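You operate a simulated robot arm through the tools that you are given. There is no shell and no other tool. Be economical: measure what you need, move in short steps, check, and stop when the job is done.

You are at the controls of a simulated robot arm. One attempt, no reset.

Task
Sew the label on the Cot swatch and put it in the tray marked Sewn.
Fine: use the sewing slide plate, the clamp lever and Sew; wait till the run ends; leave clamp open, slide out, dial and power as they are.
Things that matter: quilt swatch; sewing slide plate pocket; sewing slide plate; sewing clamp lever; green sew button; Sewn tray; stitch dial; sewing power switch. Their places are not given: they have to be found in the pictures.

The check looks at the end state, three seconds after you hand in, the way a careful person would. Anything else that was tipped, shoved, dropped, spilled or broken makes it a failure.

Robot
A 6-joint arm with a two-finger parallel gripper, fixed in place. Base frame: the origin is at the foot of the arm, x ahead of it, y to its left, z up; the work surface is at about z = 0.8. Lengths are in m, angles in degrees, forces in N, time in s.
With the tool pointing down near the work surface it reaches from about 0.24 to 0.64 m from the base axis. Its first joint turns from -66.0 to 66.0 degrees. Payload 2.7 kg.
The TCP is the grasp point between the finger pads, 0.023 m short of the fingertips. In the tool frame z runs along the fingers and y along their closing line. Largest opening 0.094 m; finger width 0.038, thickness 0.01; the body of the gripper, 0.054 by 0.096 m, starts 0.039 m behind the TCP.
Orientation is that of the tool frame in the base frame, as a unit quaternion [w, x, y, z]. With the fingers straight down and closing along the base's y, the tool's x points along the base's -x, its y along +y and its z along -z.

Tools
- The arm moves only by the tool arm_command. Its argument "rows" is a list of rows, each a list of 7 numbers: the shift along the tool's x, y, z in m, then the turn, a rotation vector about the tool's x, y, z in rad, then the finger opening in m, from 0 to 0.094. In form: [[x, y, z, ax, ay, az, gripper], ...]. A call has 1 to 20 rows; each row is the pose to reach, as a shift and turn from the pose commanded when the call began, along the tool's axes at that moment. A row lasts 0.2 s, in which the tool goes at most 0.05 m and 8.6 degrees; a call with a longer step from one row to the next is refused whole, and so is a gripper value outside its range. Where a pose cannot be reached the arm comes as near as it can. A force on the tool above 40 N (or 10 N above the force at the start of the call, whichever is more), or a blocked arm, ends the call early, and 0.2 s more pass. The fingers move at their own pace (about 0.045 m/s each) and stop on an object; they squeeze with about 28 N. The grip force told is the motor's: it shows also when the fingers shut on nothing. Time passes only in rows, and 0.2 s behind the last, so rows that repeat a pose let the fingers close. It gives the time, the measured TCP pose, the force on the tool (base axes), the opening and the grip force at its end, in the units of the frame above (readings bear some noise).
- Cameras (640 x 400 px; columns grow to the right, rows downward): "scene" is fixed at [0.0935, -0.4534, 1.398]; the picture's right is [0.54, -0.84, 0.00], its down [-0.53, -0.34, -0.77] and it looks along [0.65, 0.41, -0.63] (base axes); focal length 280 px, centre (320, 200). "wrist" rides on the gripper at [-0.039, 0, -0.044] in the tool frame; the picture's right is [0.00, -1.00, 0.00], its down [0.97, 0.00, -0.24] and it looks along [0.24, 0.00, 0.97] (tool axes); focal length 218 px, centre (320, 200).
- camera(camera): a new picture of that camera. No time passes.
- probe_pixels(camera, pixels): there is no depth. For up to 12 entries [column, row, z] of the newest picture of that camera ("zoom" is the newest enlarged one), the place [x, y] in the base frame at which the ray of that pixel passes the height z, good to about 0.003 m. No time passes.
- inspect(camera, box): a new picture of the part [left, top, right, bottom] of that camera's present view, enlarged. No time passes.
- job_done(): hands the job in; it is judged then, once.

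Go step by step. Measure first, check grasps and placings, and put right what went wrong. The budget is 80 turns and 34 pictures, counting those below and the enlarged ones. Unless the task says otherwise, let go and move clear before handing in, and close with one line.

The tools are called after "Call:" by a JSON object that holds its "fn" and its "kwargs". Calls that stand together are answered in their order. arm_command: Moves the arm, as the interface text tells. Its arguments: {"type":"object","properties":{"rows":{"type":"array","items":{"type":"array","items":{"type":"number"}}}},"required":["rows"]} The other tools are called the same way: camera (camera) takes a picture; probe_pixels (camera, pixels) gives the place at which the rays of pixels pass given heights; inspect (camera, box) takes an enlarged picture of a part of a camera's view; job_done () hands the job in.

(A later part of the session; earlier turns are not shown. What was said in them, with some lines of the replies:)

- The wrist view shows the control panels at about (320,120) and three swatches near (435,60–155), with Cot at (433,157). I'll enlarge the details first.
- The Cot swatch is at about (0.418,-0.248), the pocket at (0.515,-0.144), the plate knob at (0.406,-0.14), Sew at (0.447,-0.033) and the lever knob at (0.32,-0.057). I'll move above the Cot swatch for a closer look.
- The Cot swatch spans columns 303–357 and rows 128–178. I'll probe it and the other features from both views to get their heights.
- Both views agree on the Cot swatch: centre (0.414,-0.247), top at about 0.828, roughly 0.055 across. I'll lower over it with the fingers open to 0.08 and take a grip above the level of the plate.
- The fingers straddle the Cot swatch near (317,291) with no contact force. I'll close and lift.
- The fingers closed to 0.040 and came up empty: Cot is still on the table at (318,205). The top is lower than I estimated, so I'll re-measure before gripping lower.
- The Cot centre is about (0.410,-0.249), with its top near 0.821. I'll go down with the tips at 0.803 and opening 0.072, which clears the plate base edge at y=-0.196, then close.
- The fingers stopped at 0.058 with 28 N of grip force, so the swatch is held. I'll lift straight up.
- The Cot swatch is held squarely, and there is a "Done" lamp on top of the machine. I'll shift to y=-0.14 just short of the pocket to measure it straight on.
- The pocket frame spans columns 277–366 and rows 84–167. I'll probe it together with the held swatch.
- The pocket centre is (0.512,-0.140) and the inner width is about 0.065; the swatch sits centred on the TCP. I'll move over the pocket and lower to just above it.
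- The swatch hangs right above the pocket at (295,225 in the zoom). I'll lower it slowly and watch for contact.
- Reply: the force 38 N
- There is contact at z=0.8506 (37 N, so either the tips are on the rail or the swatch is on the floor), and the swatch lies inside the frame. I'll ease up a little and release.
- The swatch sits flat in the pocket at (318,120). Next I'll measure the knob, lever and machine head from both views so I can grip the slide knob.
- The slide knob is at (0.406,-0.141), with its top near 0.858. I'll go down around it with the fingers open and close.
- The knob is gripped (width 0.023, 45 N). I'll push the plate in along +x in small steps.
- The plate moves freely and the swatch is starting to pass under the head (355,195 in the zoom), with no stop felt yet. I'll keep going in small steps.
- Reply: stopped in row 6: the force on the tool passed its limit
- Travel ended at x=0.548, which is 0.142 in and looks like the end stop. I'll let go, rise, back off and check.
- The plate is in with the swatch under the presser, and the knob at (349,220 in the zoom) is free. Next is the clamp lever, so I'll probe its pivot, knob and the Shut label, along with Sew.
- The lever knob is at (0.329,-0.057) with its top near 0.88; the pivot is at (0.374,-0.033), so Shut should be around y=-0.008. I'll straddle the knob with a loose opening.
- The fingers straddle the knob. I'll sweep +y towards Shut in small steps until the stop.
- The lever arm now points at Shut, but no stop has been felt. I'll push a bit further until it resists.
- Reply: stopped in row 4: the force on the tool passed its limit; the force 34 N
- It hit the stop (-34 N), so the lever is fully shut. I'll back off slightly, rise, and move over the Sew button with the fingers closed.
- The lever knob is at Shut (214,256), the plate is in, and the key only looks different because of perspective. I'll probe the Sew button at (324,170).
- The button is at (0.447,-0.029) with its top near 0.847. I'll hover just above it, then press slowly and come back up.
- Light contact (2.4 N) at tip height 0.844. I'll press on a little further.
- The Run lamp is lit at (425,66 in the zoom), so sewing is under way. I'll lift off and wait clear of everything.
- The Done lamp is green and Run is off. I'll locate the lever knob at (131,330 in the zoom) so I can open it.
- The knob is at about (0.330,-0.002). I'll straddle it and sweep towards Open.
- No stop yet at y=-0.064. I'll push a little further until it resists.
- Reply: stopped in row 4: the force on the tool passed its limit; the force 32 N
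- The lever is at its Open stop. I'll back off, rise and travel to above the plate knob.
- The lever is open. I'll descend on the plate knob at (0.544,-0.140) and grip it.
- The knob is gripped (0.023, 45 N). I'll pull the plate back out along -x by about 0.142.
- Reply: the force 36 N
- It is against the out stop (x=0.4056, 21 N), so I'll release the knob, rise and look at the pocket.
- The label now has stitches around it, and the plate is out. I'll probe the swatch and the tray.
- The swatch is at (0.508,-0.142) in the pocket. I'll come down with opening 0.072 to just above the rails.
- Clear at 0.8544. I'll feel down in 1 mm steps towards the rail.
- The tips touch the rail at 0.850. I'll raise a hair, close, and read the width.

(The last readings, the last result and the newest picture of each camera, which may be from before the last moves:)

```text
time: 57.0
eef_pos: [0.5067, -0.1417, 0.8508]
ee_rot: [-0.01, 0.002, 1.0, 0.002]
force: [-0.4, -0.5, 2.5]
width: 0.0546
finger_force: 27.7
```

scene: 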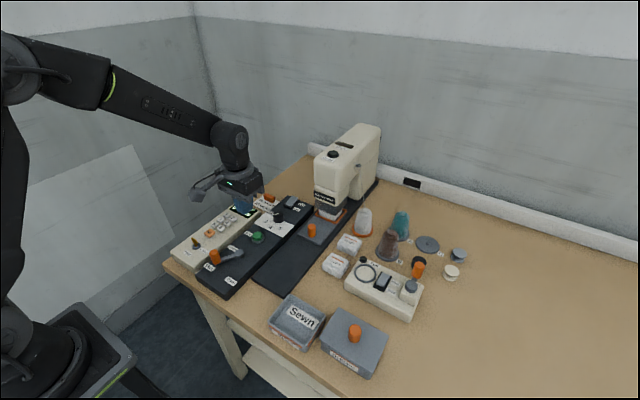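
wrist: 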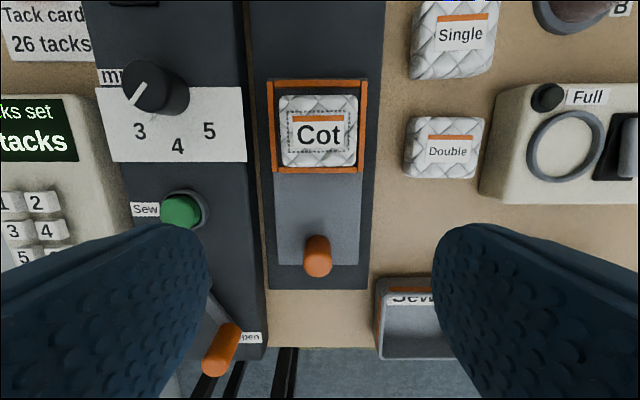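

Gripped at 0.0546 with 28 N. I'll lift slowly and check the hold.

Call:
{"fn": "arm_command", "kwargs": {"rows": [[0, 0, -0.005, 0, 0, 0, 0.04], [0, 0, -0.01, 0, 0, 0, 0.04], [0, 0, -0.02, 0, 0, 0, 0.04], [0, 0, -0.035, 0, 0, 0, 0.04], [0, 0, -0.055, 0, 0, 0, 0.04], [0, 0, -0.08, 0, 0, 0, 0.04], [0, 0, -0.11, 0, 0, 0, 0.04], [0, 0, -0.11, 0, 0, 0, 0.04]]}}

```text
time: 58.8
eef_pos: [0.5089, -0.1433, 0.9614]
ee_rot: [-0.01, 0.001, 1.0, 0.001]
force: [-0.2, -0.2, -0.7]
width: 0.0548
finger_force: 27.7
```

The grip holds (0.0548, 28 N). I'll carry it over to above the Sewn tray at about (0.315,-0.251).

Call:
{"fn": "arm_command", "kwargs": {"rows": [[0.035, -0.02, 0, 0, 0, 0, 0.04], [0.07, -0.04, 0, 0, 0, 0, 0.04], [0.105, -0.06, 0, 0, 0, 0, 0.04], [0.14, -0.08, 0, 0, 0, 0, 0.04], [0.17, -0.1, 0.002, 0, 0, 0, 0.04], [0.193, -0.108, 0.004, 0, 0, 0, 0.04], [0.193, -0.108, 0.004, 0, 0, 0, 0.04]]}}

Call:
{"fn": "inspect", "kwargs": {"camera": "scene", "box": [210, 220, 390, 380]}}

```text
time: 60.4
eef_pos: [0.3165, -0.2492, 0.9617]
ee_rot: [-0.011, 0.0, 1.0, 0.002]
force: [-0.1, 0.1, 0.4]
width: 0.0548
finger_force: 28.4
```

```text
2.50 times, centred on (300, 300) of scene
```

zoom: 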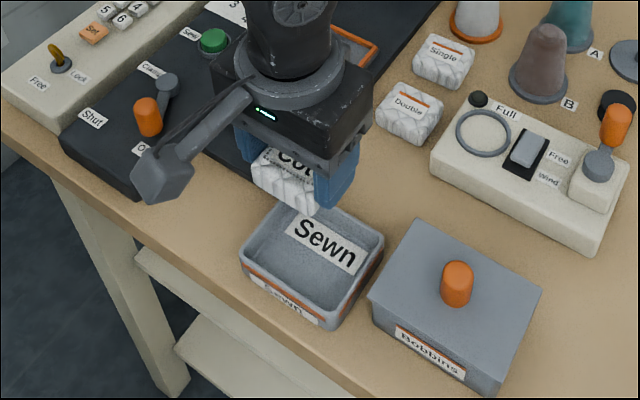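

The swatch is held above the tray. I'll probe the tray's rim corners and floor for its centre.

Call:
{"fn": "probe_pixels", "kwargs": {"camera": "zoom", "pixels": [[243, 250, 0.83], [330, 318, 0.83], [382, 240, 0.83], [243, 250, 0.84], [330, 318, 0.84], [382, 240, 0.84], [310, 255, 0.805], [332, 326, 0.8], [382, 300, 0.8], [487, 392, 0.8], [372, 297, 0.84]]}}

```text
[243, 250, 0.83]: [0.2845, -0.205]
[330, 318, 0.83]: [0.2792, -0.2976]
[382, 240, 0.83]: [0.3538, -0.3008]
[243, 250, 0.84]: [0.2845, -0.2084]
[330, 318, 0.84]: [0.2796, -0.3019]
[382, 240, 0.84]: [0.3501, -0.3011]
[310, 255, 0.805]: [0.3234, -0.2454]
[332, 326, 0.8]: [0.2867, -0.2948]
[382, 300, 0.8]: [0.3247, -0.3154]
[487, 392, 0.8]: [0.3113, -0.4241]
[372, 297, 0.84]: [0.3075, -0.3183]
```

The tray centre is (0.317,-0.252), with the rim near 0.835. I'll lower the swatch between the walls, watching the force.

Call:
{"fn": "arm_command", "kwargs": {"rows": [[-0.0023, -0.0028, 0.03, 0, 0, 0, 0.04], [-0.0023, -0.0028, 0.07, 0, 0, 0, 0.04], [-0.0023, -0.0028, 0.09, 0, 0, 0, 0.04], [-0.0023, -0.0028, 0.1, 0, 0, 0, 0.04], [-0.0023, -0.0028, 0.107, 0, 0, 0, 0.04], [-0.0023, -0.0028, 0.112, 0, 0, 0, 0.04], [-0.0023, -0.0028, 0.117, 0, 0, 0, 0.04], [-0.0023, -0.0028, 0.117, 0, 0, 0, 0.04]]}}

Call:
{"fn": "inspect", "kwargs": {"camera": "scene", "box": [250, 270, 350, 360]}}

```text
time: 62.2
eef_pos: [0.3166, -0.2541, 0.8434]
ee_rot: [-0.01, 0.001, 1.0, 0.002]
force: [-0.6, 0.0, -0.2]
width: 0.0547
finger_force: 27.7
```

```text
4.44 times, centred on (300, 315) of scene
```

zoom: 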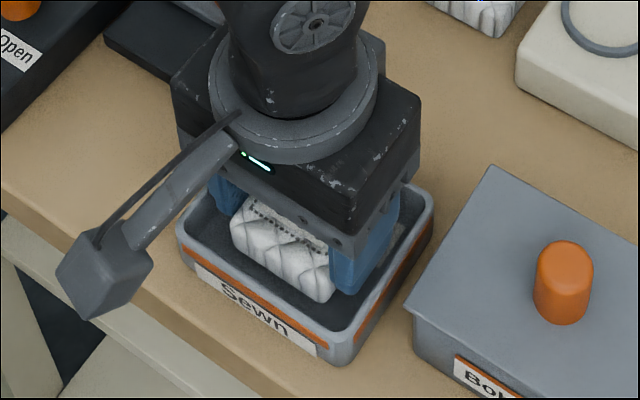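

The swatch is inside the walls with clearance all round and no contact. I'll lower slightly more, open just a little, and rise straight up.

Call:
{"fn": "arm_command", "kwargs": {"rows": [[0, 0.001, 0.004, 0, 0, 0, 0.04], [0, 0.001, 0.006, 0, 0, 0, 0.04], [0, 0.001, 0.006, 0, 0, 0, 0.058], [0, 0.001, 0.006, 0, 0, 0, 0.062], [0, 0.001, 0.006, 0, 0, 0, 0.062], [0, 0.001, 0.0, 0, 0, 0, 0.062], [0, 0.001, -0.02, 0, 0, 0, 0.062], [0, 0.001, -0.06, 0, 0, 0, 0.062], [0, 0.001, -0.1, 0, 0, 0, 0.062], [-0.03, 0.001, -0.13, 0, 0, 0, 0.062], [-0.05, 0.04, -0.14, 0, 0, 0, 0.062], [-0.05, 0.07, -0.16, 0, 0, 0, 0.062], [-0.05, 0.07, -0.16, 0, 0, 0, 0.062]]}}

Call:
{"fn": "camera", "kwargs": {"camera": "scene"}}

```text
time: 65.0
eef_pos: [0.3694, -0.1831, 1.002]
ee_rot: [-0.01, 0.002, 1.0, 0.002]
force: [0.3, -1.0, 0.2]
width: 0.0618
finger_force: 0.1
```

```text
2 pictures are left
```

scene: 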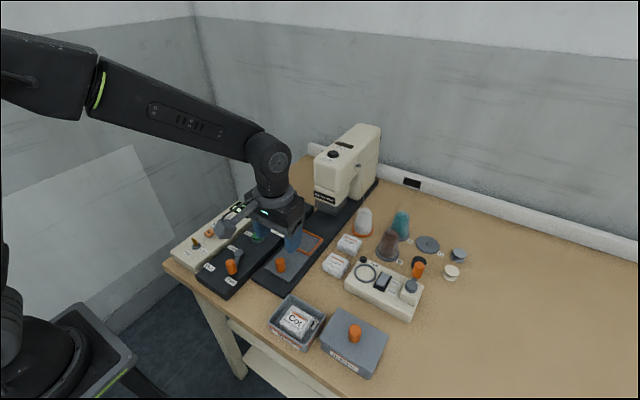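

Cot lies in the Sewn tray at (297,320), the lever is open and the plate is out. I'll take one last enlarged check.

Call:
{"fn": "inspect", "kwargs": {"camera": "scene", "box": [190, 210, 350, 350]}}

```text
2.86 times, centred on (270, 280) of scene
```

zoom: 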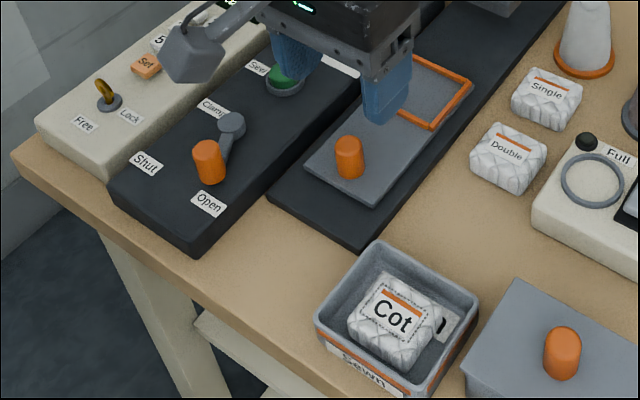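

The stitched Cot swatch lies flat in the tray at (392,320 in the zoom), the clamp is open, the slide is out and the arm is clear, so I'm handing in.

Call:
{"fn": "job_done", "kwargs": {}}

```text
The job is handed in.
```

The label is sewn on the Cot swatch and the swatch is in the Sewn tray; the clamp is open, the slide is out, and I did not touch the dial or the power switch.
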